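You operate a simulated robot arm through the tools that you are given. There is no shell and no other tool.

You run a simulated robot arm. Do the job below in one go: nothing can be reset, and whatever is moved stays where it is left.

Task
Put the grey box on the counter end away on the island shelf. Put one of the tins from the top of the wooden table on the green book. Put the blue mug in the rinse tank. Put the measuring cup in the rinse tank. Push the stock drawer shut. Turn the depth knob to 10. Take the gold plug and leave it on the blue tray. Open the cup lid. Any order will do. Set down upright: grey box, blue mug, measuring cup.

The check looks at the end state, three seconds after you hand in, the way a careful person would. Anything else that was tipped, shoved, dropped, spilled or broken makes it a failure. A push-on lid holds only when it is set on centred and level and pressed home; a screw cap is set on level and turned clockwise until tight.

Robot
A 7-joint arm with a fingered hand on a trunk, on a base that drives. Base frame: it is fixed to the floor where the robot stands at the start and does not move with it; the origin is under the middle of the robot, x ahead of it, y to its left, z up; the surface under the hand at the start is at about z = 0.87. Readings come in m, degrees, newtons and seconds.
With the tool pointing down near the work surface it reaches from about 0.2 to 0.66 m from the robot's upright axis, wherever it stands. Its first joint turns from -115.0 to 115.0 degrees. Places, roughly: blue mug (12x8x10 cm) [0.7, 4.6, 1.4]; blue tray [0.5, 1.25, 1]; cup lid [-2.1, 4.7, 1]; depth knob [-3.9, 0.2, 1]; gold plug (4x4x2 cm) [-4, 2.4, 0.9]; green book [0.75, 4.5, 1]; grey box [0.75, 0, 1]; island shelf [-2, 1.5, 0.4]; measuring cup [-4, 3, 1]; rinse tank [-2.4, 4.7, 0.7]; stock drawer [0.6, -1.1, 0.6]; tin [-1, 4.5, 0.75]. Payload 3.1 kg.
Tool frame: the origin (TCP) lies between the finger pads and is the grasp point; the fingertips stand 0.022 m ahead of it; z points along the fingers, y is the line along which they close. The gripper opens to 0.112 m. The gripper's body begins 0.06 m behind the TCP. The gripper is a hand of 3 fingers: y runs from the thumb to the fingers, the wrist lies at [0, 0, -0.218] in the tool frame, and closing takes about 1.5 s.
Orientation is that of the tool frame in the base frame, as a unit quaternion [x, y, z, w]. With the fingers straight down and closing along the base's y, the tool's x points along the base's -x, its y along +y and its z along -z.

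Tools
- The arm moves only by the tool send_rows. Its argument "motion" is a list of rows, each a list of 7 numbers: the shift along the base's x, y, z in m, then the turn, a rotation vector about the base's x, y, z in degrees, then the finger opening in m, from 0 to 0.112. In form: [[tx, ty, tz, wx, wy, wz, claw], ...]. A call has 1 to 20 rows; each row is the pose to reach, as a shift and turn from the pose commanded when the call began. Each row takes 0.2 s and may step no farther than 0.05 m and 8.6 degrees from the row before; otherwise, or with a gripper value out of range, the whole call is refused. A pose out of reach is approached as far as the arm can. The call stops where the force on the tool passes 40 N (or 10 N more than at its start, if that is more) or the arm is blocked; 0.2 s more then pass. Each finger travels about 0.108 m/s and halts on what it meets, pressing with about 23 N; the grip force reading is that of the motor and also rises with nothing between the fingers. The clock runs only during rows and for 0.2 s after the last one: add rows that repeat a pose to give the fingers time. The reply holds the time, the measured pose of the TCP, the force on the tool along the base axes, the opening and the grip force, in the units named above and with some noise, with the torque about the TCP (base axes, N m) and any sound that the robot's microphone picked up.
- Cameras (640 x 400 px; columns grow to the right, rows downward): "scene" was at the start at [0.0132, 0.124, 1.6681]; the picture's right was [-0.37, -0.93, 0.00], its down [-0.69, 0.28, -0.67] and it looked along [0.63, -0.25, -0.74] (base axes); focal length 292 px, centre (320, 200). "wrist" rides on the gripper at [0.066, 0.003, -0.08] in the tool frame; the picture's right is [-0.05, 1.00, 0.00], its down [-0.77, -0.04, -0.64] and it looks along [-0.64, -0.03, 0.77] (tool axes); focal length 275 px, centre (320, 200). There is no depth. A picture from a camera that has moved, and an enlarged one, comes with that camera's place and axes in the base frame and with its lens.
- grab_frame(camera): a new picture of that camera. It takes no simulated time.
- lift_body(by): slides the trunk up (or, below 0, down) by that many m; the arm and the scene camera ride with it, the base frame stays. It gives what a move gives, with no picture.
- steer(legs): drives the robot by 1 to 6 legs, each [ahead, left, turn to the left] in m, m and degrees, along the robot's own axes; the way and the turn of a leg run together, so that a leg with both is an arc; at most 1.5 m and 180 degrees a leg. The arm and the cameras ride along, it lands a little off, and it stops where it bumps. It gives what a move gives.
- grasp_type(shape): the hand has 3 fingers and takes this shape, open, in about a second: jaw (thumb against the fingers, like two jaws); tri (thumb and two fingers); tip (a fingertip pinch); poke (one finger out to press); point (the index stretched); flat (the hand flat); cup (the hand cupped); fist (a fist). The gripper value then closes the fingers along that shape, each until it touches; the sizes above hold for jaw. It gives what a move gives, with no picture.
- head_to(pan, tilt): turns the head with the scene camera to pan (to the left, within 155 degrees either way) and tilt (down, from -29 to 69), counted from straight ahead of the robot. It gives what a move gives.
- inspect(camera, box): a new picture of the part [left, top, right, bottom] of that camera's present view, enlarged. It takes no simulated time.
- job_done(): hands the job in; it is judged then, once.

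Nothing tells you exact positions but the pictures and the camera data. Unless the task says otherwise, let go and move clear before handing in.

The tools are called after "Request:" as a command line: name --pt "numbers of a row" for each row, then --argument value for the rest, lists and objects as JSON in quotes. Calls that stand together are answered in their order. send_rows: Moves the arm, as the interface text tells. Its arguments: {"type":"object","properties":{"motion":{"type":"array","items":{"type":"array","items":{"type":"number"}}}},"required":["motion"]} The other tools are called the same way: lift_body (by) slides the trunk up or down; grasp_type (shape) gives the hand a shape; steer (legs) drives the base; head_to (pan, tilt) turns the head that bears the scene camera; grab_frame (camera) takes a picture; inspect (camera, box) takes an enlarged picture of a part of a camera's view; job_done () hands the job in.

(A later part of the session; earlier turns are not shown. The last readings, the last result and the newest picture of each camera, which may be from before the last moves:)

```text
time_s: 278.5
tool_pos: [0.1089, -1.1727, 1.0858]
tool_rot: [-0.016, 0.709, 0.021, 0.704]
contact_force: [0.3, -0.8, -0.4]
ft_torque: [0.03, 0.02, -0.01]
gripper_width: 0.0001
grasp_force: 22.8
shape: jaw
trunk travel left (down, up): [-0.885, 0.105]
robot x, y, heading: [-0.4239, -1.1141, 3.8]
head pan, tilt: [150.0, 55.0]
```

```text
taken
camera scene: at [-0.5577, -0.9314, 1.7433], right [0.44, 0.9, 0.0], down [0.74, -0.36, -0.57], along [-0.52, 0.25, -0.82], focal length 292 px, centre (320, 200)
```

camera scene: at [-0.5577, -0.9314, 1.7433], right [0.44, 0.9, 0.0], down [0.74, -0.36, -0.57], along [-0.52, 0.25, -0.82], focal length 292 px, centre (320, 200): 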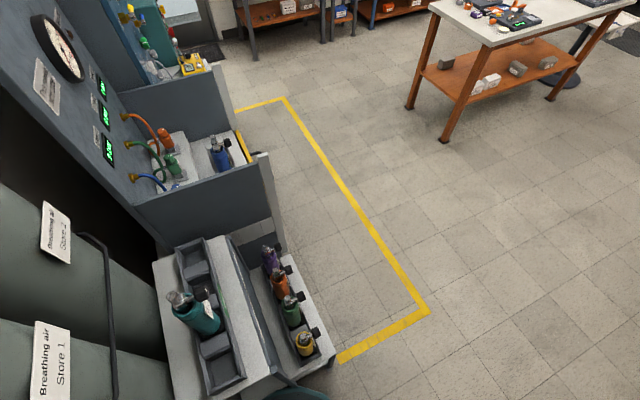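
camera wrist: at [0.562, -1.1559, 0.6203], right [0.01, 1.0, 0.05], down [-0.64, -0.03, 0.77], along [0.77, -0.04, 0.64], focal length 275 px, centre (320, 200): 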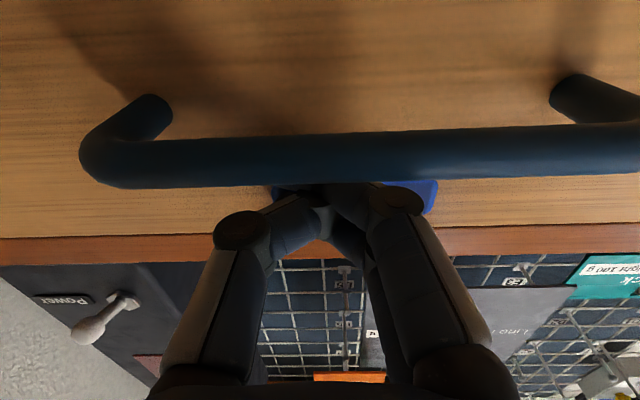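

All bottles are still upright. I'll move forward slightly, then go left along the counter to y≈3.4.

Request:
steer --legs '[[0.06, 0, -4], [0, 1.4, 0], [-0.3, 0.5, 0], [0, 1.3, 0], [0, 1.3, 0]]'

Request:
head_to --pan 55 --tilt 20

Request:
grab_frame --camera "scene"

Request:
head_to --pan 110 --tilt 35

Request:
grab_frame --camera "scene"

```text
time_s: 301.2
tool_pos: [-0.2597, 3.2934, 1.0846]
tool_rot: [-0.005, 0.71, 0.009, 0.705]
contact_force: [0.3, 0.7, 0.4]
ft_torque: [-0.01, 0.0, 0.01]
gripper_width: 0.0
grasp_force: 22.8
shape: jaw
trunk travel left (down, up): [-0.885, 0.105]
robot x, y, heading: [-0.7876, 3.3685, 2.1]
head pan, tilt: [150.0, 55.0]
```

```text
time_s: 302.9
tool_pos: [-0.2588, 3.293, 1.0863]
tool_rot: [-0.005, 0.709, 0.008, 0.705]
contact_force: [0.3, 0.1, -0.2]
ft_torque: [0.01, 0.01, 0.02]
gripper_width: 0.0002
grasp_force: 22.7
shape: jaw
trunk travel left (down, up): [-0.885, 0.105]
robot x, y, heading: [-0.7885, 3.3682, 2.3]
head pan, tilt: [55.0, 20.0]
```

```text
taken
camera scene: at [-0.8041, 3.5985, 1.7953], right [0.84, -0.54, 0.0], down [-0.19, -0.29, -0.94], along [0.51, 0.79, -0.34], focal length 292 px, centre (320, 200)
```

scene: 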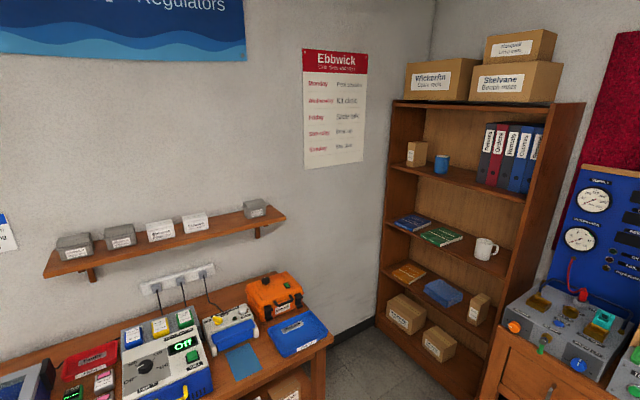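

```text
time_s: 304.1
tool_pos: [-0.2581, 3.2932, 1.0845]
tool_rot: [-0.005, 0.709, 0.009, 0.705]
contact_force: [0.2, 0.2, -0.4]
ft_torque: [-0.04, 0.0, 0.04]
gripper_width: 0.0
grasp_force: 23.4
shape: jaw
trunk travel left (down, up): [-0.885, 0.105]
robot x, y, heading: [-0.7863, 3.37, 2.4]
head pan, tilt: [110.0, 35.0]
```

```text
taken
camera scene: at [-0.8876, 3.6017, 1.7715], right [0.93, 0.38, 0.0], down [0.22, -0.53, -0.82], along [-0.31, 0.76, -0.57], focal length 292 px, centre (320, 200)
```

scene: 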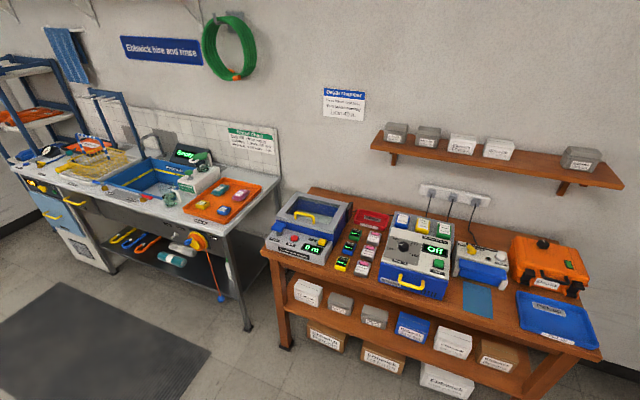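

I'll zoom in on the wooden table to find the tins.

Request:
inspect --camera "scene" --box '[260, 180, 480, 300]'

Request:
inspect --camera "scene" --box '[440, 210, 620, 360]'

Request:
inspect --camera "scene" --box '[260, 260, 500, 400]'

```text
2.91 times, centred on (370, 240) of scene
camera zoom: at [-0.8876, 3.6017, 1.7715], right [0.93, 0.38, 0.0], down [0.22, -0.53, -0.82], along [-0.31, 0.76, -0.57], focal length 848 px, centre (174, 84)
```

zoom: 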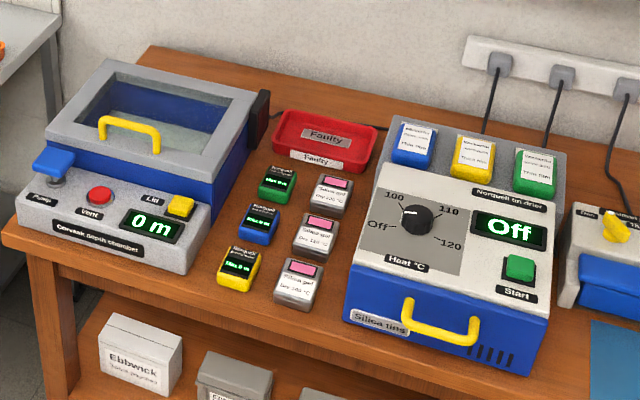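

```text
2.67 times, centred on (530, 285) of scene
camera zoom: at [-0.8876, 3.6017, 1.7715], right [0.93, 0.38, 0.0], down [0.22, -0.53, -0.82], along [-0.31, 0.76, -0.57], focal length 778 px, centre (-240, -27)
```

zoom: 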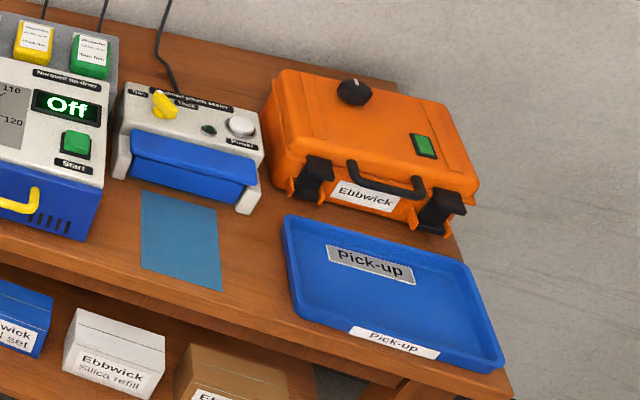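

```text
2.67 times, centred on (380, 330) of scene
camera zoom: at [-0.8876, 3.6017, 1.7715], right [0.93, 0.38, 0.0], down [0.22, -0.53, -0.82], along [-0.31, 0.76, -0.57], focal length 778 px, centre (160, -147)
```

zoom: 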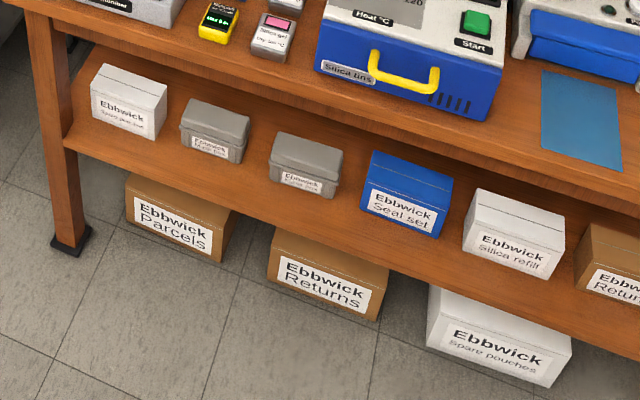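

The silver "Silica gel" tins with pink windows are the tins, in a column at x≈-1.04, y≈4.42, 4.52 and 4.63 (table top z≈0.85). I'll face the table in front of them.

Request:
steer --legs '[[0, 0, 88], [0.3, 0.25, 0]]'

Request:
head_to --pan 0 --tilt 40

Request:
grab_frame --camera "scene"

Request:
head_to --pan -60 --tilt 35

Request:
grab_frame --camera "scene"

```text
time_s: 310.3
tool_pos: [-0.9637, 4.1835, 1.0852]
tool_rot: [0.504, -0.5, -0.503, -0.493]
contact_force: [-0.6, -0.3, -0.9]
ft_torque: [0.0, 0.01, -0.03]
gripper_width: 0.0
grasp_force: 23.0
shape: jaw
trunk travel left (down, up): [-0.885, 0.105]
robot x, y, heading: [-1.0409, 3.6526, 91.9]
head pan, tilt: [110.0, 35.0]
```

```text
time_s: 312.2
tool_pos: [-0.964, 4.1843, 1.086]
tool_rot: [0.504, -0.499, -0.503, -0.493]
contact_force: [-0.3, 0.7, -0.2]
ft_torque: [0.0, -0.04, 0.01]
gripper_width: 0.0
grasp_force: 23.3
shape: jaw
trunk travel left (down, up): [-0.885, 0.105]
robot x, y, heading: [-1.0416, 3.6524, 92.1]
head pan, tilt: [0.0, 40.0]
```

```text
taken
camera scene: at [-1.1968, 3.6759, 1.764], right [1.0, 0.03, 0.0], down [0.02, -0.64, -0.77], along [-0.03, 0.77, -0.64], focal length 292 px, centre (320, 200)
```

scene: 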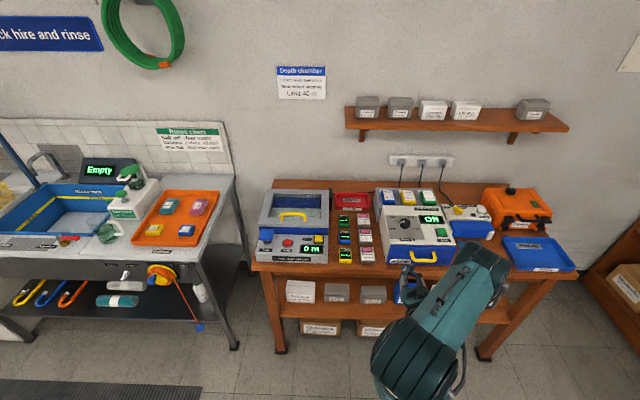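

```text
time_s: 313.5
tool_pos: [-0.9629, 4.1848, 1.0853]
tool_rot: [0.504, -0.499, -0.504, -0.494]
contact_force: [0.7, 0.4, 1.3]
ft_torque: [0.02, 0.01, -0.01]
gripper_width: 0.0001
grasp_force: 23.1
shape: jaw
trunk travel left (down, up): [-0.885, 0.105]
robot x, y, heading: [-1.0422, 3.6551, 92.0]
head pan, tilt: [-60.0, 35.0]
```

```text
taken
camera scene: at [-1.1192, 3.6376, 1.7715], right [0.53, -0.85, 0.0], down [-0.49, -0.3, -0.82], along [0.7, 0.43, -0.57], focal length 292 px, centre (320, 200)
```

scene: 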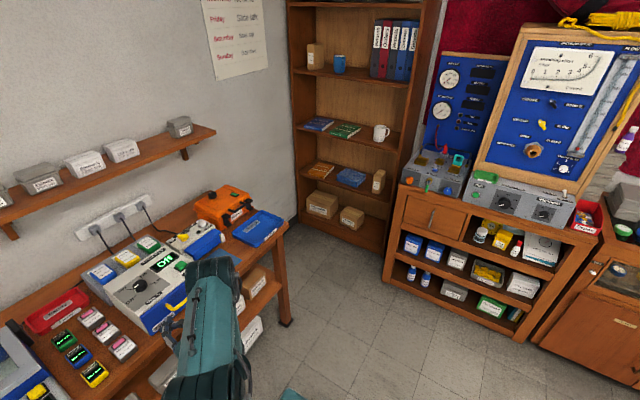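

I'll pitch the hand down over the front tin.

Request:
send_rows --pt "-0.008 0 0 -7.5 0 0 0.07" --pt "-0.016 0 0 -15 0 0 0.07" --pt "-0.024 0 0 -22.5 0 0 0.07" --pt "-0.032 0 0 -30 0 0 0.07" --pt "-0.04 0 0 -37.5 0 0 0.07" --pt "-0.048 0 0 -45 0 0 0.07" --pt "-0.056 0 0 -52.5 0 0 0.07" --pt "-0.064 0 0 -60 0 0 0.07" --pt "-0.072 0 0 -67.5 0 0 0.07" --pt "-0.078 0 0 -75 0 -2 0.07"

Request:
grab_frame --camera "wrist"

```text
time_s: 315.7
tool_pos: [-1.0298, 4.1902, 1.0849]
tool_rot: [-0.69, 0.707, 0.107, 0.111]
contact_force: [1.2, 0.3, -0.7]
ft_torque: [-0.03, 0.02, 0.0]
gripper_width: 0.0699
grasp_force: 0.1
shape: jaw
out of reach, approached as far as the arm can: row 10
trunk travel left (down, up): [-0.885, 0.105]
robot x, y, heading: [-1.0418, 3.6576, 91.9]
head pan, tilt: [-60.0, 35.0]
```

```text
taken
camera wrist: at [-1.0362, 4.1022, 1.1416], right [-1.0, 0.07, 0.01], down [0.05, 0.54, 0.84], along [0.05, 0.84, -0.54], focal length 275 px, centre (320, 200)
```

wrist: 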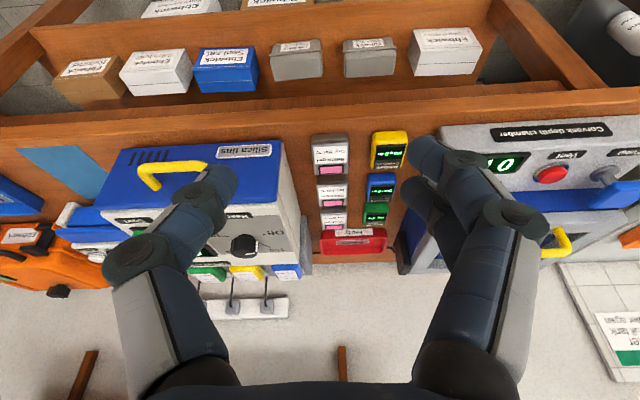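

The tin sits at about (-1.037, 4.42, 0.85). I'll drive closer and lower over it.

Request:
steer --legs '[[0.23, 0, -1.5]]'

Request:
grab_frame --camera "wrist"

```text
time_s: 317.5
tool_pos: [-1.0254, 4.4207, 1.0854]
tool_rot: [-0.683, 0.714, 0.105, 0.114]
contact_force: [0.7, 0.7, 0.8]
ft_torque: [0.02, -0.03, -0.01]
gripper_width: 0.0694
grasp_force: 0.2
shape: jaw
trunk travel left (down, up): [-0.885, 0.105]
robot x, y, heading: [-1.0475, 3.8858, 90.4]
head pan, tilt: [-60.0, 35.0]
```

```text
taken
camera wrist: at [-1.0331, 4.3325, 1.1415], right [-1.0, 0.09, 0.01], down [0.06, 0.54, 0.84], along [0.07, 0.84, -0.54], focal length 275 px, centre (320, 200)
```

wrist: 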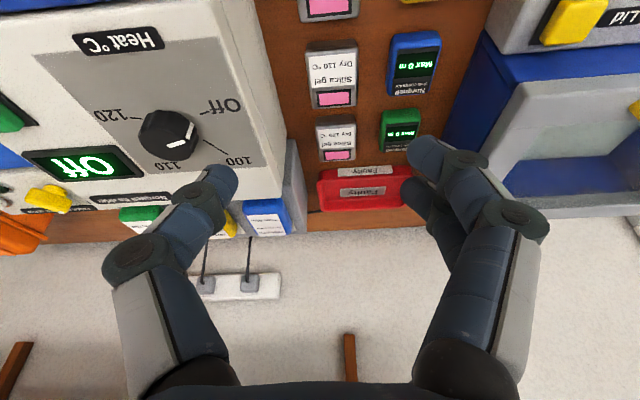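

The front tin is just below. I'll align the yaw by 5° and descend part-way.

Request:
send_rows --pt "-0.003 -0.005 -0.04 0 0 1.5 0.075" --pt "-0.006 -0.01 -0.08 0 0 3 0.075" --pt "-0.01 -0.015 -0.12 0 0 5 0.075" --pt "-0.011 -0.02 -0.15 0 0 5 0.075"

Request:
grab_frame --camera "wrist"

```text
time_s: 318.5
tool_pos: [-1.0397, 4.4009, 0.9325]
tool_rot: [0.715, -0.682, -0.109, -0.108]
contact_force: [0.0, 0.1, -0.6]
ft_torque: [0.0, 0.0, 0.02]
gripper_width: 0.0746
grasp_force: 0.0
shape: jaw
trunk travel left (down, up): [-0.885, 0.105]
robot x, y, heading: [-1.0471, 3.8854, 90.3]
head pan, tilt: [-60.0, 35.0]
```

```text
taken
camera wrist: at [-1.0375, 4.312, 0.9886], right [-1.0, 0.0, 0.01], down [0.01, 0.54, 0.84], along [0.0, 0.84, -0.54], focal length 275 px, centre (320, 200)
```

wrist: 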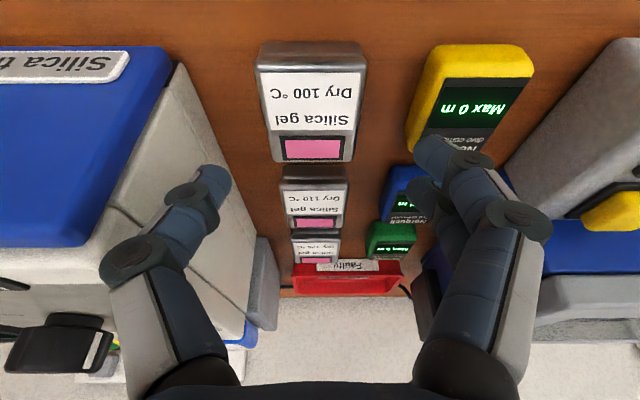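

The gap to the yellow computer is only about 2 cm, so I'll narrow the opening and centre carefully on the tin.

Request:
send_rows --pt "0.006 0.002 0 0 0 0 0.066" --pt "0.006 0.002 -0.01 0 0 0 0.066" --pt "0.006 0.002 -0.02 0 0 0 0.066"

Request:
grab_frame --camera "wrist"

```text
time_s: 319.3
tool_pos: [-1.03, 4.4021, 0.9144]
tool_rot: [0.714, -0.683, -0.11, -0.109]
contact_force: [0.1, 0.3, 0.3]
ft_torque: [-0.02, -0.01, 0.02]
gripper_width: 0.0663
grasp_force: 0.0
shape: jaw
trunk travel left (down, up): [-0.885, 0.105]
robot x, y, heading: [-1.0471, 3.8864, 90.3]
head pan, tilt: [-60.0, 35.0]
```

```text
taken
camera wrist: at [-1.0291, 4.3139, 0.97], right [-1.0, 0.0, 0.01], down [0.01, 0.54, 0.84], along [0.0, 0.84, -0.54], focal length 275 px, centre (320, 200)
```

wrist: 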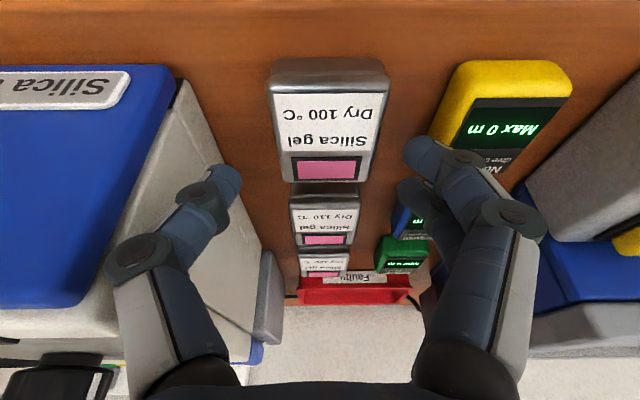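

Centred. I'll descend further in steps.

Request:
send_rows --pt "-0.002 0.002 -0.012 0 0 0 0.066" --pt "-0.002 0.002 -0.024 0 0 0 0.066" --pt "-0.002 0.002 -0.034 0 0 0 0.066"

Request:
grab_frame --camera "wrist"

```text
time_s: 320.1
tool_pos: [-1.0328, 4.4048, 0.8827]
tool_rot: [0.714, -0.683, -0.11, -0.108]
contact_force: [-0.5, -0.8, -0.6]
ft_torque: [-0.01, 0.05, -0.03]
gripper_width: 0.0665
grasp_force: 0.1
shape: jaw
trunk travel left (down, up): [-0.885, 0.105]
robot x, y, heading: [-1.0475, 3.8849, 90.6]
head pan, tilt: [-60.0, 35.0]
```

```text
taken
camera wrist: at [-1.0317, 4.3165, 0.9379], right [-1.0, 0.0, 0.01], down [0.01, 0.54, 0.84], along [0.0, 0.84, -0.54], focal length 275 px, centre (320, 200)
```

wrist: 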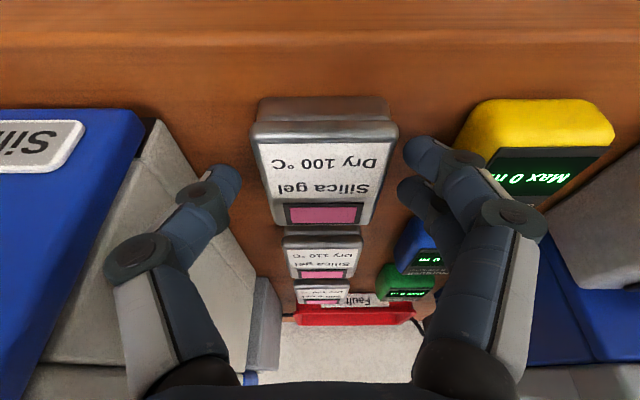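

The table is at z≈0.838 and the tin is 2.5 cm tall. I'll go down 1.5 cm more and close.

Request:
send_rows --pt "0 0.004 -0.008 0 0 0 0.066" --pt "0 0.006 -0.015 0 0 0 0.066" --pt "0 0.006 -0.015 0 0 0 0.04" --pt "0 0.006 -0.015 0 0 0 0.03" --pt "0 0.006 -0.015 0 0 0 0.03" --pt "0 0.006 -0.015 0 0 0 0.03"

Request:
grab_frame --camera "wrist"

```text
time_s: 321.5
tool_pos: [-1.0326, 4.4111, 0.8667]
tool_rot: [0.714, -0.683, -0.11, -0.108]
contact_force: [-0.6, -1.0, 0.7]
ft_torque: [-0.01, -0.01, 0.0]
gripper_width: 0.0498
grasp_force: 22.8
shape: jaw
trunk travel left (down, up): [-0.885, 0.105]
robot x, y, heading: [-1.0479, 3.885, 90.2]
head pan, tilt: [-60.0, 35.0]
```

```text
taken
camera wrist: at [-1.0309, 4.3223, 0.9226], right [-1.0, 0.0, 0.01], down [0.01, 0.54, 0.84], along [0.0, 0.84, -0.54], focal length 275 px, centre (320, 200)
```

wrist: 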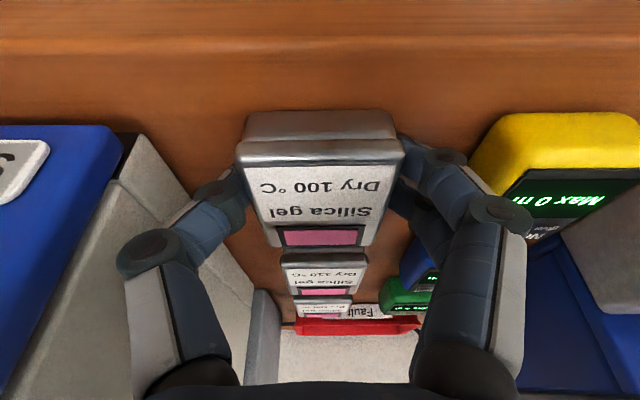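

Gripped. For reaching into the bookcase a flatter hand is better, so I'll release, tilt to 45° about the tin, and re-grip.

Request:
send_rows --pt "0 0 0 0 0 0 0.06" --pt "0 0 0 0 0 0 0.066" --pt "0 0 0.004 7 0 0 0.066" --pt "0 0 0.006 14 0 0 0.066" --pt "0 0 0.006 21 0 0 0.066" --pt "0 0.004 0.004 27 0 0 0.066" --pt "0 0.006 0.001 27 0 0 0.066" --pt "0 0.006 0.001 27 0 0 0.04" --pt "0 0.006 0.001 27 0 0 0.03" --pt "0 0.006 0.001 27 0 0 0.03" --pt "0 0.006 0.001 27 0 0 0.03"

Request:
grab_frame --camera "wrist"

```text
time_s: 323.9
tool_pos: [-1.0318, 4.4168, 0.8681]
tool_rot: [0.669, -0.639, -0.266, -0.272]
contact_force: [0.1, 0.3, 0.1]
ft_torque: [0.02, 0.0, -0.04]
gripper_width: 0.05
grasp_force: 23.2
shape: jaw
trunk travel left (down, up): [-0.885, 0.105]
robot x, y, heading: [-1.0485, 3.8863, 90.3]
head pan, tilt: [-60.0, 35.0]
```

```text
taken
camera wrist: at [-1.0318, 4.3117, 0.8779], right [-1.0, 0.0, 0.01], down [0.01, 0.1, 0.99], along [0.0, 0.99, -0.1], focal length 275 px, centre (320, 200)
```

wrist: 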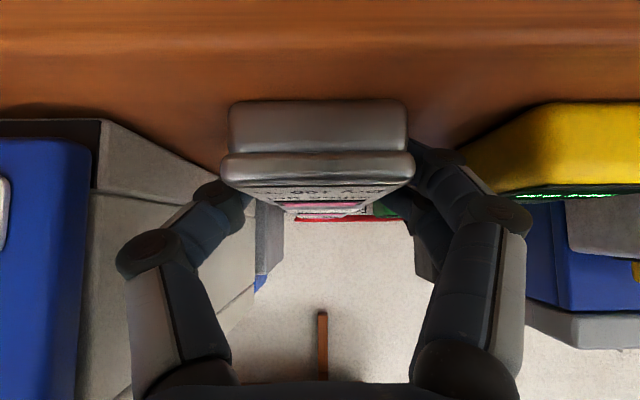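

Re-gripped at 44° tilt. Lifting and backing away.

Request:
send_rows --pt "0 0 0.02 0 0 0 0.03" --pt "0 0 0.06 0 0 0 0.03" --pt "0 0 0.1 0 0 0 0.03" --pt "0 -0.01 0.14 0 0 0 0.03" --pt "0 -0.03 0.18 0 0 0 0.03"

Request:
grab_frame --camera "wrist"

Request:
steer --legs '[[-0.5, 0, 0], [0, 0, -60], [1.0, 0.1, 0]]'

Request:
head_to --pan 0 --tilt 25

Request:
grab_frame --camera "scene"

```text
time_s: 325.1
tool_pos: [-1.0314, 4.3859, 1.0492]
tool_rot: [0.668, -0.639, -0.266, -0.272]
contact_force: [0.4, 0.4, -0.9]
ft_torque: [-0.01, 0.01, 0.0]
gripper_width: 0.0499
grasp_force: 23.5
shape: jaw
trunk travel left (down, up): [-0.885, 0.105]
robot x, y, heading: [-1.0467, 3.8843, 90.6]
head pan, tilt: [-60.0, 35.0]
```

```text
taken
camera wrist: at [-1.0314, 4.2813, 1.0596], right [-1.0, 0.0, 0.01], down [0.01, 0.1, 0.99], along [0.0, 0.99, -0.1], focal length 275 px, centre (320, 200)
```

wrist: 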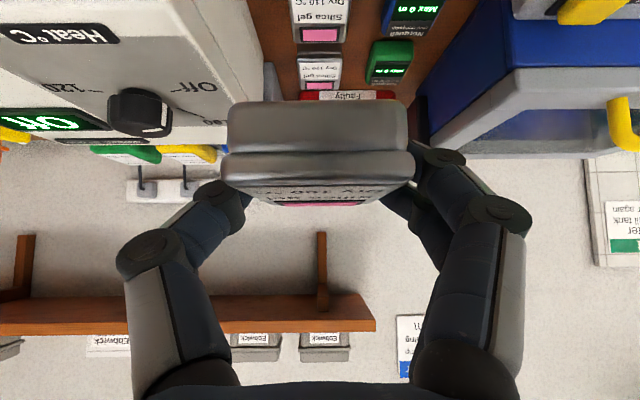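

```text
time_s: 335.4
tool_pos: [0.2145, 4.2038, 1.0483]
tool_rot: [-0.254, 0.889, 0.092, 0.369]
contact_force: [-1.0, -0.1, -0.8]
ft_torque: [-0.01, 0.01, -0.01]
gripper_width: 0.0497
grasp_force: 22.5
shape: jaw
trunk travel left (down, up): [-0.885, 0.105]
robot x, y, heading: [-0.2331, 3.9691, 29.8]
head pan, tilt: [-60.0, 35.0]
```

```text
time_s: 336.7
tool_pos: [0.2138, 4.2036, 1.0486]
tool_rot: [-0.254, 0.889, 0.092, 0.369]
contact_force: [0.3, -0.5, -0.1]
ft_torque: [0.01, -0.01, -0.01]
gripper_width: 0.0499
grasp_force: 23.1
shape: jaw
trunk travel left (down, up): [-0.885, 0.105]
robot x, y, heading: [-0.2304, 3.9708, 29.9]
head pan, tilt: [0.0, 25.0]
```

```text
taken
camera scene: at [-0.2781, 4.1196, 1.7873], right [0.5, -0.87, 0.0], down [-0.37, -0.21, -0.91], along [0.79, 0.45, -0.42], focal length 292 px, centre (320, 200)
```

scene: 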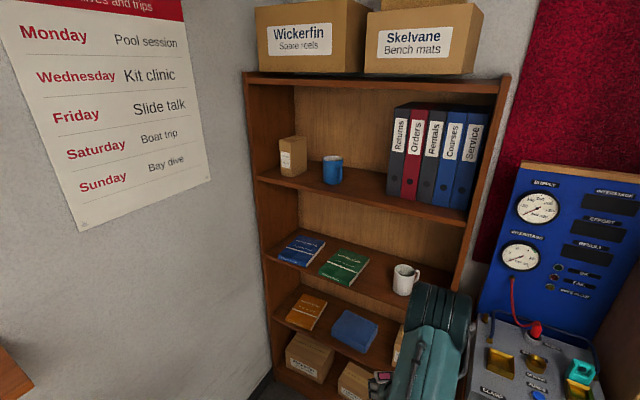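

Request:
inspect --camera "scene" --box '[240, 120, 480, 300]'

Request:
inspect --camera "scene" --box '[270, 140, 380, 200]'

Request:
inspect --camera "scene" --box '[270, 225, 430, 310]'

```text
2.22 times, centred on (360, 210) of scene
camera zoom: at [-0.2781, 4.1196, 1.7873], right [0.5, -0.87, 0.0], down [-0.37, -0.21, -0.91], along [0.79, 0.45, -0.42], focal length 648 px, centre (231, 178)
```

zoom: 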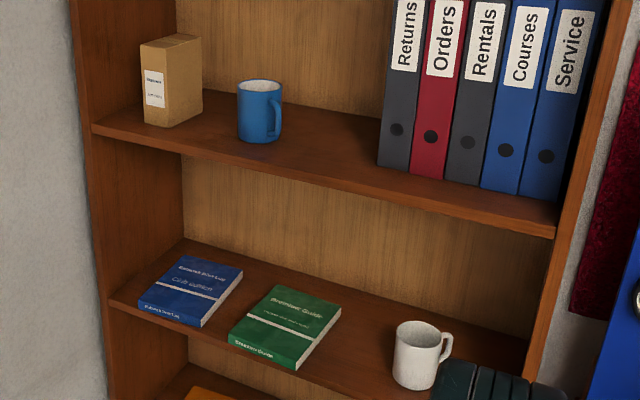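

```text
5.82 times, centred on (325, 170) of scene
camera zoom: at [-0.2781, 4.1196, 1.7873], right [0.5, -0.87, 0.0], down [-0.37, -0.21, -0.91], along [0.79, 0.45, -0.42], focal length 1697 px, centre (291, 374)
```

zoom: 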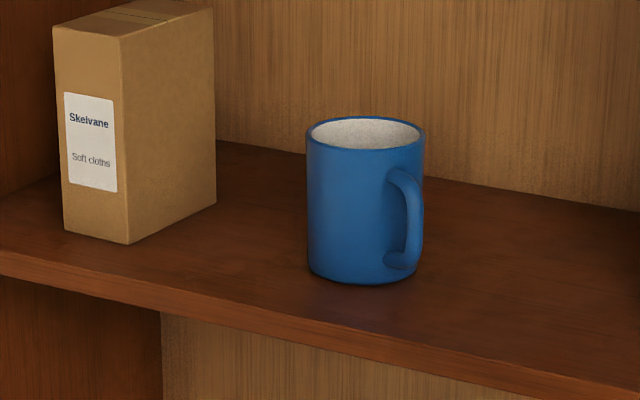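

```text
4.00 times, centred on (350, 268) of scene
camera zoom: at [-0.2781, 4.1196, 1.7873], right [0.5, -0.87, 0.0], down [-0.37, -0.21, -0.91], along [0.79, 0.45, -0.42], focal length 1167 px, centre (200, -70)
```

zoom: 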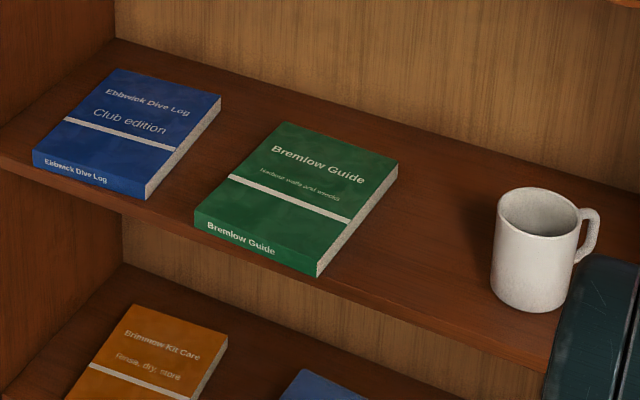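

The green book's top is centred near (0.69, 4.545, 0.985), and the blue mug is at (0.657, 4.597, 1.426) on the shelf above (1.377). I'll move in toward the bookcase with the tin.

Request:
steer --legs '[[0.4, 0.04, 0]]'

Request:
head_to --pan 0 --tilt 35

Request:
grab_frame --camera "scene"

Request:
grab_frame --camera "wrist"

```text
time_s: 339.2
tool_pos: [0.5425, 4.4383, 1.0474]
tool_rot: [-0.255, 0.889, 0.092, 0.369]
contact_force: [0.1, -0.4, -1.4]
ft_torque: [0.01, 0.02, -0.01]
gripper_width: 0.0498
grasp_force: 23.2
shape: jaw
trunk travel left (down, up): [-0.885, 0.105]
robot x, y, heading: [0.0995, 4.2039, 29.9]
head pan, tilt: [0.0, 25.0]
```

```text
time_s: 340.0
tool_pos: [0.5431, 4.4389, 1.0477]
tool_rot: [-0.255, 0.889, 0.092, 0.369]
contact_force: [1.0, 0.4, -0.2]
ft_torque: [-0.01, 0.03, 0.02]
gripper_width: 0.0501
grasp_force: 23.2
shape: jaw
trunk travel left (down, up): [-0.885, 0.105]
robot x, y, heading: [0.0951, 4.203, 29.9]
head pan, tilt: [0.0, 35.0]
```

```text
taken
camera scene: at [0.0468, 4.3526, 1.7715], right [0.5, -0.87, 0.0], down [-0.5, -0.29, -0.82], along [0.71, 0.41, -0.57], focal length 292 px, centre (320, 200)
```

scene: 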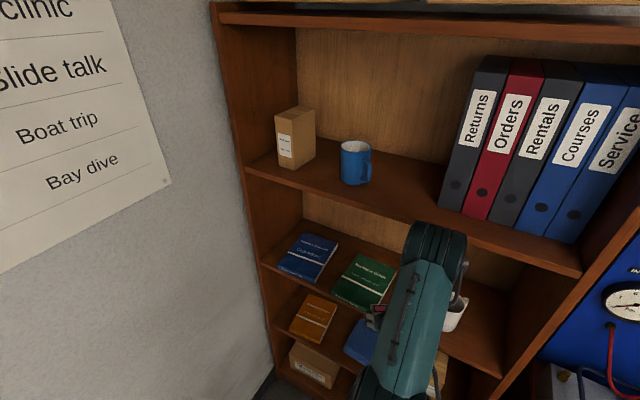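

```text
taken
camera wrist: at [0.4529, 4.3859, 1.0587], right [-0.49, 0.87, 0.01], down [0.09, 0.04, 0.99], along [0.86, 0.49, -0.1], focal length 275 px, centre (320, 200)
```

wrist: 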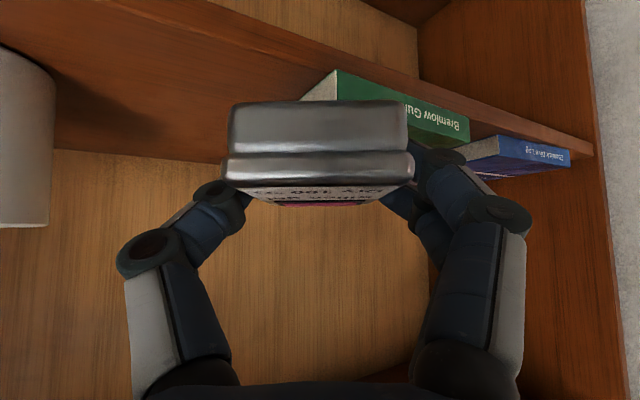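

The path is clear. I'll extend over the book, then lower.

Request:
send_rows --pt "0.035 0.026 0.005 0 0 0 0.03" --pt "0.07 0.051 0.005 0 0 0 0.03" --pt "0.105 0.077 0.005 0 0 0 0.03" --pt "0.138 0.102 0.005 0 0 0 0.03" --pt "0.138 0.102 -0.01 0 0 0 0.03" --pt "0.138 0.102 -0.02 0 0 0 0.03"

Request:
grab_frame --camera "wrist"

Request:
inspect --camera "scene" --box '[270, 220, 480, 350]'

```text
time_s: 341.4
tool_pos: [0.6812, 4.5396, 1.0258]
tool_rot: [-0.255, 0.889, 0.093, 0.369]
contact_force: [0.3, -0.2, -1.3]
ft_torque: [0.03, 0.0, 0.03]
gripper_width: 0.0496
grasp_force: 23.3
shape: jaw
trunk travel left (down, up): [-0.885, 0.105]
robot x, y, heading: [0.0997, 4.2047, 29.8]
head pan, tilt: [0.0, 35.0]
```

```text
taken
camera wrist: at [0.5905, 4.4876, 1.0369], right [-0.49, 0.87, 0.01], down [0.09, 0.04, 0.99], along [0.86, 0.49, -0.1], focal length 275 px, centre (320, 200)
```

wrist: 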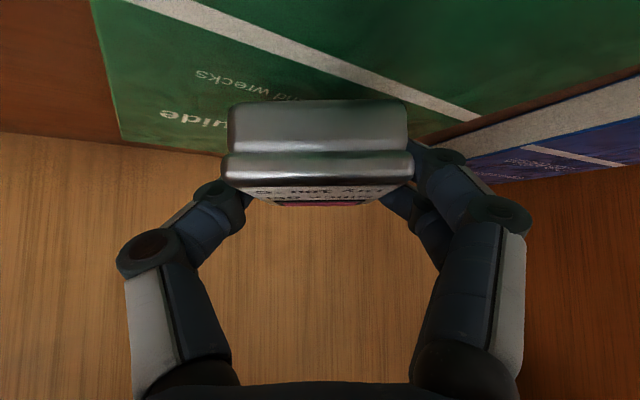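

```text
3.05 times, centred on (375, 285) of scene
camera zoom: at [0.047, 4.3527, 1.7715], right [0.5, -0.87, 0.0], down [-0.5, -0.29, -0.82], along [0.71, 0.41, -0.57], focal length 889 px, centre (152, -59)
```

zoom: 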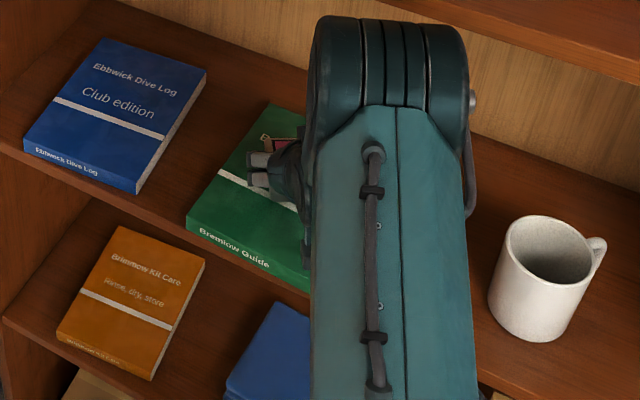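

The tin is over the book's centre. I'll lower to contact.

Request:
send_rows --pt "0 0 -0.004 0 0 0 0.03" --pt "0 0 -0.008 0 0 0 0.03"

Request:
send_rows --pt "0 0 -0.003 0 0 0 0.03" --pt "0 0 -0.005 0 0 0 0.03"

```text
time_s: 342.0
tool_pos: [0.6808, 4.54, 1.0177]
tool_rot: [-0.255, 0.889, 0.093, 0.369]
contact_force: [-0.5, 0.5, -0.1]
ft_torque: [0.03, 0.0, -0.03]
gripper_width: 0.0498
grasp_force: 22.7
shape: jaw
trunk travel left (down, up): [-0.885, 0.105]
robot x, y, heading: [0.096, 4.205, 29.8]
head pan, tilt: [0.0, 35.0]
```

```text
time_s: 342.6
tool_pos: [0.6804, 4.5401, 1.0138]
tool_rot: [-0.255, 0.889, 0.093, 0.37]
contact_force: [0.7, 0.0, -0.7]
ft_torque: [-0.02, 0.01, -0.01]
gripper_width: 0.0497
grasp_force: 22.8
shape: jaw
trunk travel left (down, up): [-0.885, 0.105]
robot x, y, heading: [0.0974, 4.2046, 29.7]
head pan, tilt: [0.0, 35.0]
```

Request:
send_rows --pt "0 0 -0.003 0 0 0 0.03" --pt "0 0 -0.005 0 0 0 0.03"

Request:
grab_frame --camera "wrist"

```text
time_s: 343.2
tool_pos: [0.6793, 4.5395, 1.0109]
tool_rot: [-0.254, 0.889, 0.093, 0.37]
contact_force: [0.7, -0.6, 6.2]
ft_torque: [0.08, 0.0, 0.01]
gripper_width: 0.0495
grasp_force: 22.9
shape: jaw
trunk travel left (down, up): [-0.885, 0.105]
robot x, y, heading: [0.0965, 4.2021, 29.8]
head pan, tilt: [0.0, 35.0]
```

```text
taken
camera wrist: at [0.5905, 4.4874, 1.021], right [-0.49, 0.87, 0.01], down [0.09, 0.04, 1.0], along [0.86, 0.49, -0.1], focal length 275 px, centre (320, 200)
```

wrist: 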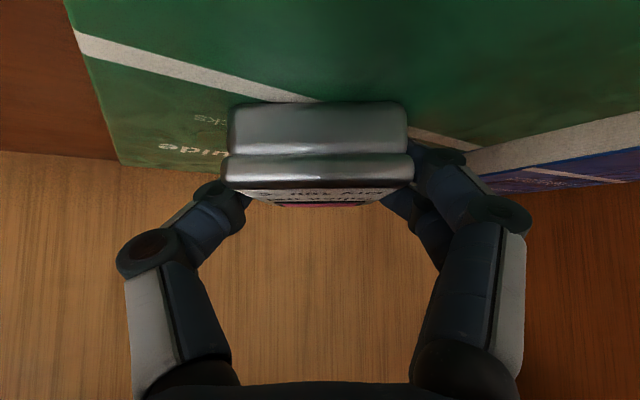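

Contact at 6 N. Release and withdraw.

Request:
send_rows --pt "0 0 0.001 0 0 0 0.055" --pt "0 0 0.001 0 0 0 0.068" --pt "0 0 0.001 0 0 0 0.07" --pt "-0.015 -0.009 0.018 0 0 0 0.07" --pt "-0.04 -0.023 0.035 0 0 0 0.07" --pt "-0.075 -0.043 0.05 0 0 0 0.07" --pt "-0.11 -0.063 0.055 0 0 0 0.07" --pt "-0.15 -0.086 0.055 0 0 0 0.07"

Request:
grab_frame --camera "wrist"

Request:
inspect --camera "scene" --box '[270, 220, 480, 350]'

```text
time_s: 345.0
tool_pos: [0.53, 4.4543, 1.0674]
tool_rot: [-0.257, 0.887, 0.094, 0.371]
contact_force: [-0.8, -0.1, -0.4]
ft_torque: [0.01, -0.03, -0.02]
gripper_width: 0.0696
grasp_force: 0.1
shape: jaw
trunk travel left (down, up): [-0.885, 0.105]
robot x, y, heading: [0.1001, 4.2046, 29.8]
head pan, tilt: [0.0, 35.0]
```

```text
taken
camera wrist: at [0.4393, 4.4016, 1.077], right [-0.5, 0.87, 0.01], down [0.09, 0.04, 1.0], along [0.86, 0.49, -0.1], focal length 275 px, centre (320, 200)
```

wrist: 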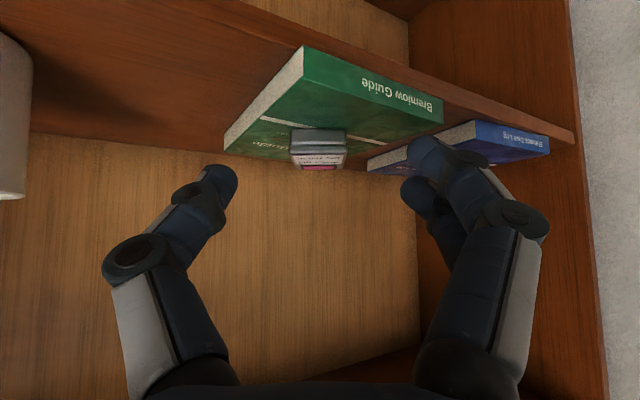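

```text
3.05 times, centred on (375, 285) of scene
camera zoom: at [0.0426, 4.3531, 1.7713], right [0.5, -0.87, 0.0], down [-0.5, -0.29, -0.82], along [0.71, 0.41, -0.57], focal length 889 px, centre (152, -59)
```

zoom: 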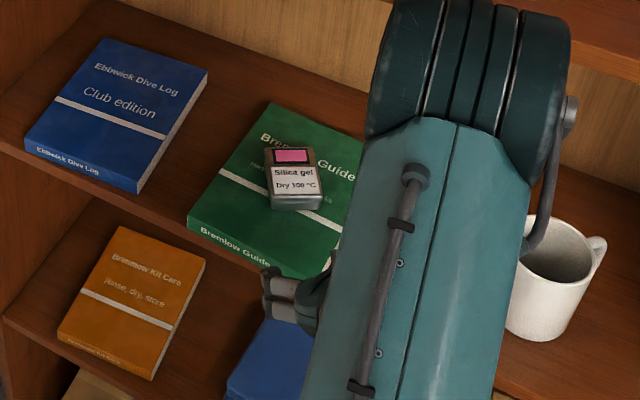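

The tin is sitting on the green book. Next is the blue mug on the shelf above. I'll retract, raise the trunk, and bring the hand up to mug height with a 30° tilt.

Request:
send_rows --pt "-0.035 -0.02 0 0 0 0 0.07" --pt "-0.07 -0.04 0 0 0 0 0.08" --pt "-0.105 -0.06 0 0 0 0 0.1"

Request:
lift_body --by 0.1

Request:
send_rows --pt "0 0 0.045 -1.2 2 0 0.1" --pt "0 0 0.09 -2.4 4.1 0 0.1" --pt "0 0 0.135 -3.5 6.1 0 0.1" --pt "0 0 0.18 -4.7 8.2 0 0.1" --pt "0 0 0.225 -5.9 10.2 0 0.1" --pt "0 0 0.27 -7 12.2 0 0.1" --pt "0 0 0.31 -7 12.2 0 0.1"

Request:
grab_frame --camera "wrist"

Request:
grab_frame --camera "scene"

```text
time_s: 345.8
tool_pos: [0.4231, 4.3926, 1.065]
tool_rot: [-0.257, 0.888, 0.094, 0.369]
contact_force: [-0.3, 0.3, -0.3]
ft_torque: [-0.01, -0.03, -0.04]
gripper_width: 0.0999
grasp_force: 0.1
shape: jaw
trunk travel left (down, up): [-0.885, 0.105]
robot x, y, heading: [0.0998, 4.2063, 29.8]
head pan, tilt: [0.0, 35.0]
```

```text
time_s: 347.1
tool_pos: [0.4249, 4.3928, 1.1648]
tool_rot: [-0.255, 0.889, 0.093, 0.369]
contact_force: [-0.2, 0.4, -0.2]
ft_torque: [-0.01, 0.03, -0.02]
gripper_width: 0.0998
grasp_force: 0.2
shape: jaw
trunk travel left (down, up): [-0.985, 0.005]
robot x, y, heading: [0.0982, 4.2024, 29.9]
head pan, tilt: [0.0, 35.0]
```

```text
time_s: 348.7
tool_pos: [0.4252, 4.3938, 1.4751]
tool_rot: [-0.265, 0.927, 0.065, 0.256]
contact_force: [-0.6, 0.1, -0.5]
ft_torque: [-0.01, 0.0, 0.05]
gripper_width: 0.0998
grasp_force: 0.1
shape: jaw
trunk travel left (down, up): [-0.985, 0.005]
robot x, y, heading: [0.0995, 4.2035, 29.8]
head pan, tilt: [0.0, 35.0]
```

```text
taken
camera wrist: at [0.3391, 4.3446, 1.5104], right [-0.49, 0.87, 0.01], down [0.3, 0.16, 0.94], along [0.82, 0.46, -0.34], focal length 275 px, centre (320, 200)
```

wrist: 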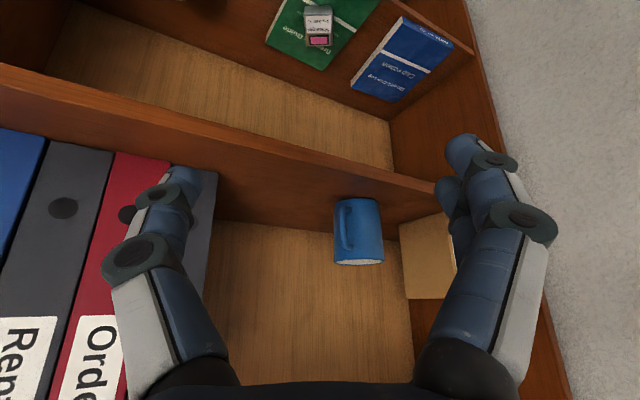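

```text
taken
camera scene: at [0.0458, 4.3524, 1.8715], right [0.5, -0.87, 0.0], down [-0.5, -0.29, -0.82], along [0.71, 0.41, -0.57], focal length 292 px, centre (320, 200)
```

scene: 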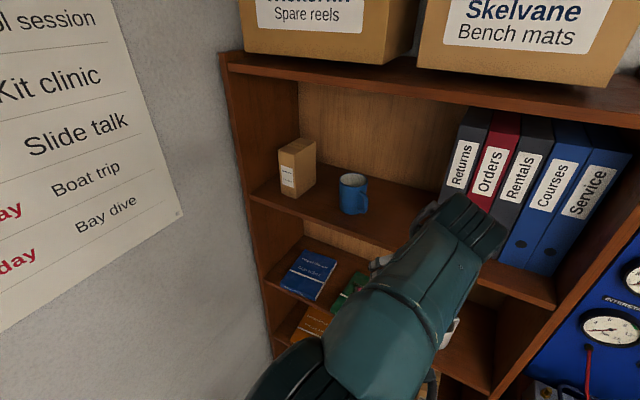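

The mug is confirmed at (0.657, 4.593), rim about 1.47. I'll tilt to 40°, enter above rim height with the fingers straddling it, then descend.

Request:
send_rows --pt "-0.014 0.025 0.015 2.5 -4.4 0 0.104" --pt "-0.029 0.05 0.032 5 -8.7 0 0.104" --pt "0.005 0.07 0.032 5 -8.7 0 0.104" --pt "0.04 0.09 0.032 5 -8.7 0 0.104" --pt "0.075 0.11 0.032 5 -8.7 0 0.104" --pt "0.11 0.13 0.032 5 -8.7 0 0.104" --pt "0.145 0.15 0.032 5 -8.7 0 0.104"

Request:
grab_frame --camera "wrist"

Request:
grab_frame --camera "scene"

```text
time_s: 350.3
tool_pos: [0.5611, 4.5104, 1.4885]
tool_rot: [-0.259, 0.901, 0.086, 0.336]
contact_force: [0.1, 0.5, -0.2]
ft_torque: [0.02, -0.02, 0.01]
gripper_width: 0.1039
grasp_force: 0.1
shape: jaw
out of reach, approached as far as the arm can: row 5, 6, 7
trunk travel left (down, up): [-0.985, 0.005]
robot x, y, heading: [0.0978, 4.2039, 30.2]
head pan, tilt: [0.0, 35.0]
```

```text
taken
camera wrist: at [0.4731, 4.4557, 1.507], right [-0.49, 0.87, 0.01], down [0.15, 0.08, 0.99], along [0.86, 0.49, -0.17], focal length 275 px, centre (320, 200)
```

wrist: 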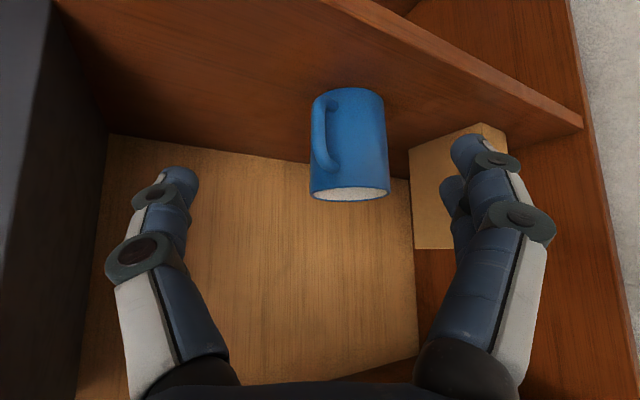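

```text
taken
camera scene: at [0.0493, 4.353, 1.8715], right [0.5, -0.87, 0.0], down [-0.5, -0.29, -0.82], along [0.71, 0.41, -0.57], focal length 292 px, centre (320, 200)
```

scene: 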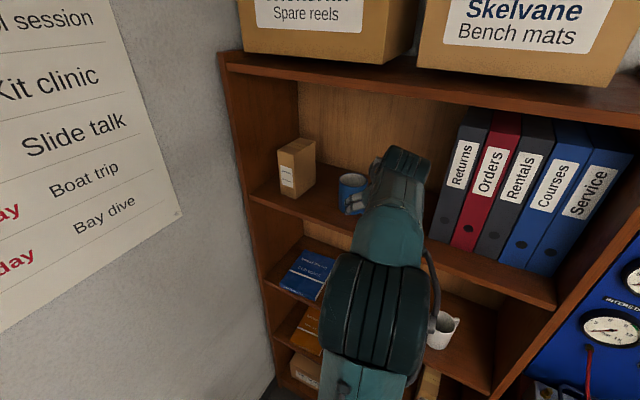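

The arm can't reach far enough at this height, so I'll bring the base closer: retract, turn to face +y, and slide in near the bookcase.

Request:
send_rows --pt "-0.035 -0.025 0.01 0 0 0 0.104" --pt "-0.07 -0.05 0.01 0 0 0 0.104" --pt "-0.105 -0.075 0 0 0 0 0.104" --pt "-0.14 -0.1 -0.02 0 0 0 0.104" --pt "-0.17 -0.13 -0.04 0 0 0 0.104"

Request:
steer --legs '[[0, 0, 59], [0.16, -0.1, 0]]'

Request:
head_to --pan -60 --tilt 35

Request:
grab_frame --camera "scene"

Request:
grab_frame --camera "wrist"

```text
time_s: 351.5
tool_pos: [0.3901, 4.3738, 1.4469]
tool_rot: [-0.259, 0.901, 0.086, 0.337]
contact_force: [-0.6, 0.8, -1.0]
ft_torque: [0.04, -0.01, 0.01]
gripper_width: 0.1041
grasp_force: 0.2
shape: jaw
trunk travel left (down, up): [-0.985, 0.005]
robot x, y, heading: [0.0963, 4.2051, 30.0]
head pan, tilt: [0.0, 35.0]
```

```text
time_s: 355.6
tool_pos: [0.2137, 4.6988, 1.4463]
tool_rot: [0.664, -0.662, -0.238, -0.255]
contact_force: [-0.1, 0.5, -0.7]
ft_torque: [0.02, 0.01, 0.03]
gripper_width: 0.104
grasp_force: 0.1
shape: jaw
trunk travel left (down, up): [-0.985, 0.005]
robot x, y, heading: [0.2047, 4.3608, 88.1]
head pan, tilt: [0.0, 35.0]
```

```text
time_s: 356.9
tool_pos: [0.2144, 4.7006, 1.4468]
tool_rot: [0.663, -0.662, -0.238, -0.255]
contact_force: [0.9, 0.2, 0.2]
ft_torque: [0.02, -0.01, -0.02]
gripper_width: 0.1037
grasp_force: 0.1
shape: jaw
trunk travel left (down, up): [-0.985, 0.005]
robot x, y, heading: [0.2058, 4.3579, 87.7]
head pan, tilt: [-60.0, 35.0]
```

```text
taken
camera scene: at [0.128, 4.3489, 1.8715], right [0.47, -0.88, 0.0], down [-0.51, -0.27, -0.82], along [0.72, 0.38, -0.57], focal length 292 px, centre (320, 200)
```

scene: 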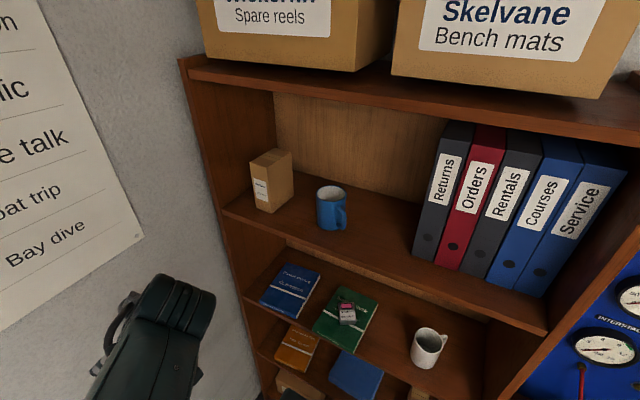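

```text
taken
camera wrist: at [0.2113, 4.5967, 1.4641], right [-1.0, 0.04, 0.01], down [0.02, 0.17, 0.99], along [0.04, 0.98, -0.17], focal length 275 px, centre (320, 200)
```

wrist: 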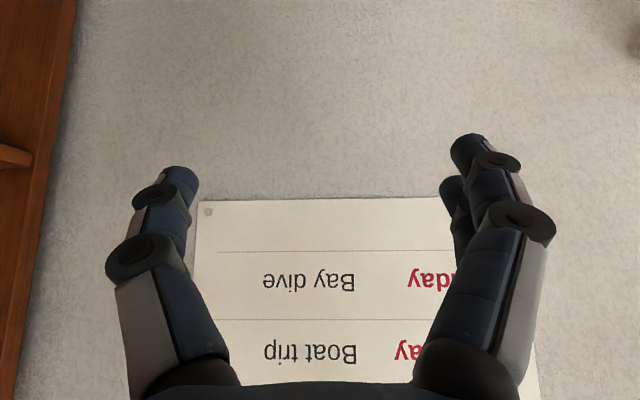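

Now the mug is only about 0.5 m from the base. I'll swing the arm round toward it at 1.505 m height, staying in front of the bookcase.

Request:
send_rows --pt "0.03 -0.03 0.008 0 0 -8.3 0.104" --pt "0.06 -0.06 0.016 0 0 -16.6 0.104" --pt "0.09 -0.09 0.025 0 0 -24.9 0.104" --pt "0.12 -0.12 0.033 0 0 -33.2 0.104" --pt "0.15 -0.15 0.041 0 0 -41.5 0.104" --pt "0.175 -0.18 0.05 0 0 -49.8 0.104" --pt "0.2 -0.21 0.058 0 0 -58 0.104"

Request:
grab_frame --camera "wrist"

Request:
grab_frame --camera "scene"

```text
time_s: 358.5
tool_pos: [0.4641, 4.4847, 1.5088]
tool_rot: [-0.26, 0.901, 0.087, 0.337]
contact_force: [1.1, -0.2, -0.2]
ft_torque: [-0.02, 0.01, -0.01]
gripper_width: 0.1038
grasp_force: 0.2
shape: jaw
out of reach, approached as far as the arm can: row 1, 2, 3, 4, 5, 6, 7
trunk travel left (down, up): [-0.985, 0.005]
robot x, y, heading: [0.2057, 4.3621, 87.8]
head pan, tilt: [-60.0, 35.0]
```

```text
taken
camera wrist: at [0.3749, 4.4324, 1.5265], right [-0.5, 0.87, 0.01], down [0.15, 0.08, 0.98], along [0.85, 0.49, -0.17], focal length 275 px, centre (320, 200)
```

wrist: 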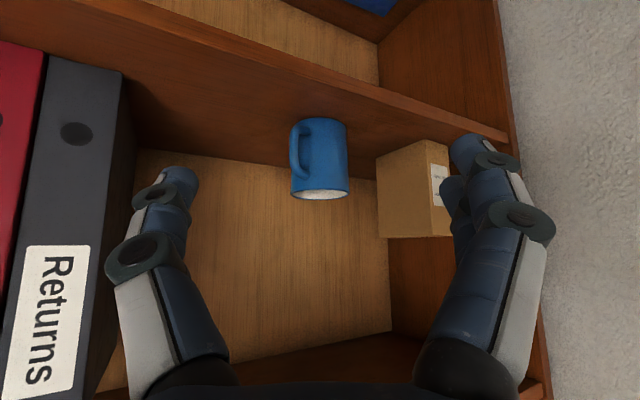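

```text
taken
camera scene: at [0.13, 4.3473, 1.8716], right [0.47, -0.88, 0.0], down [-0.51, -0.27, -0.82], along [0.72, 0.38, -0.57], focal length 292 px, centre (320, 200)
```

scene: 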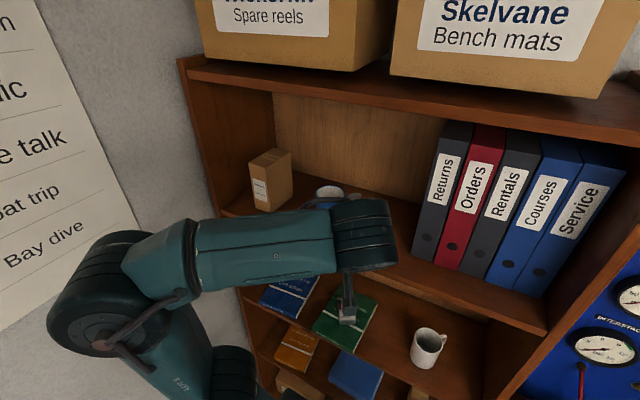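

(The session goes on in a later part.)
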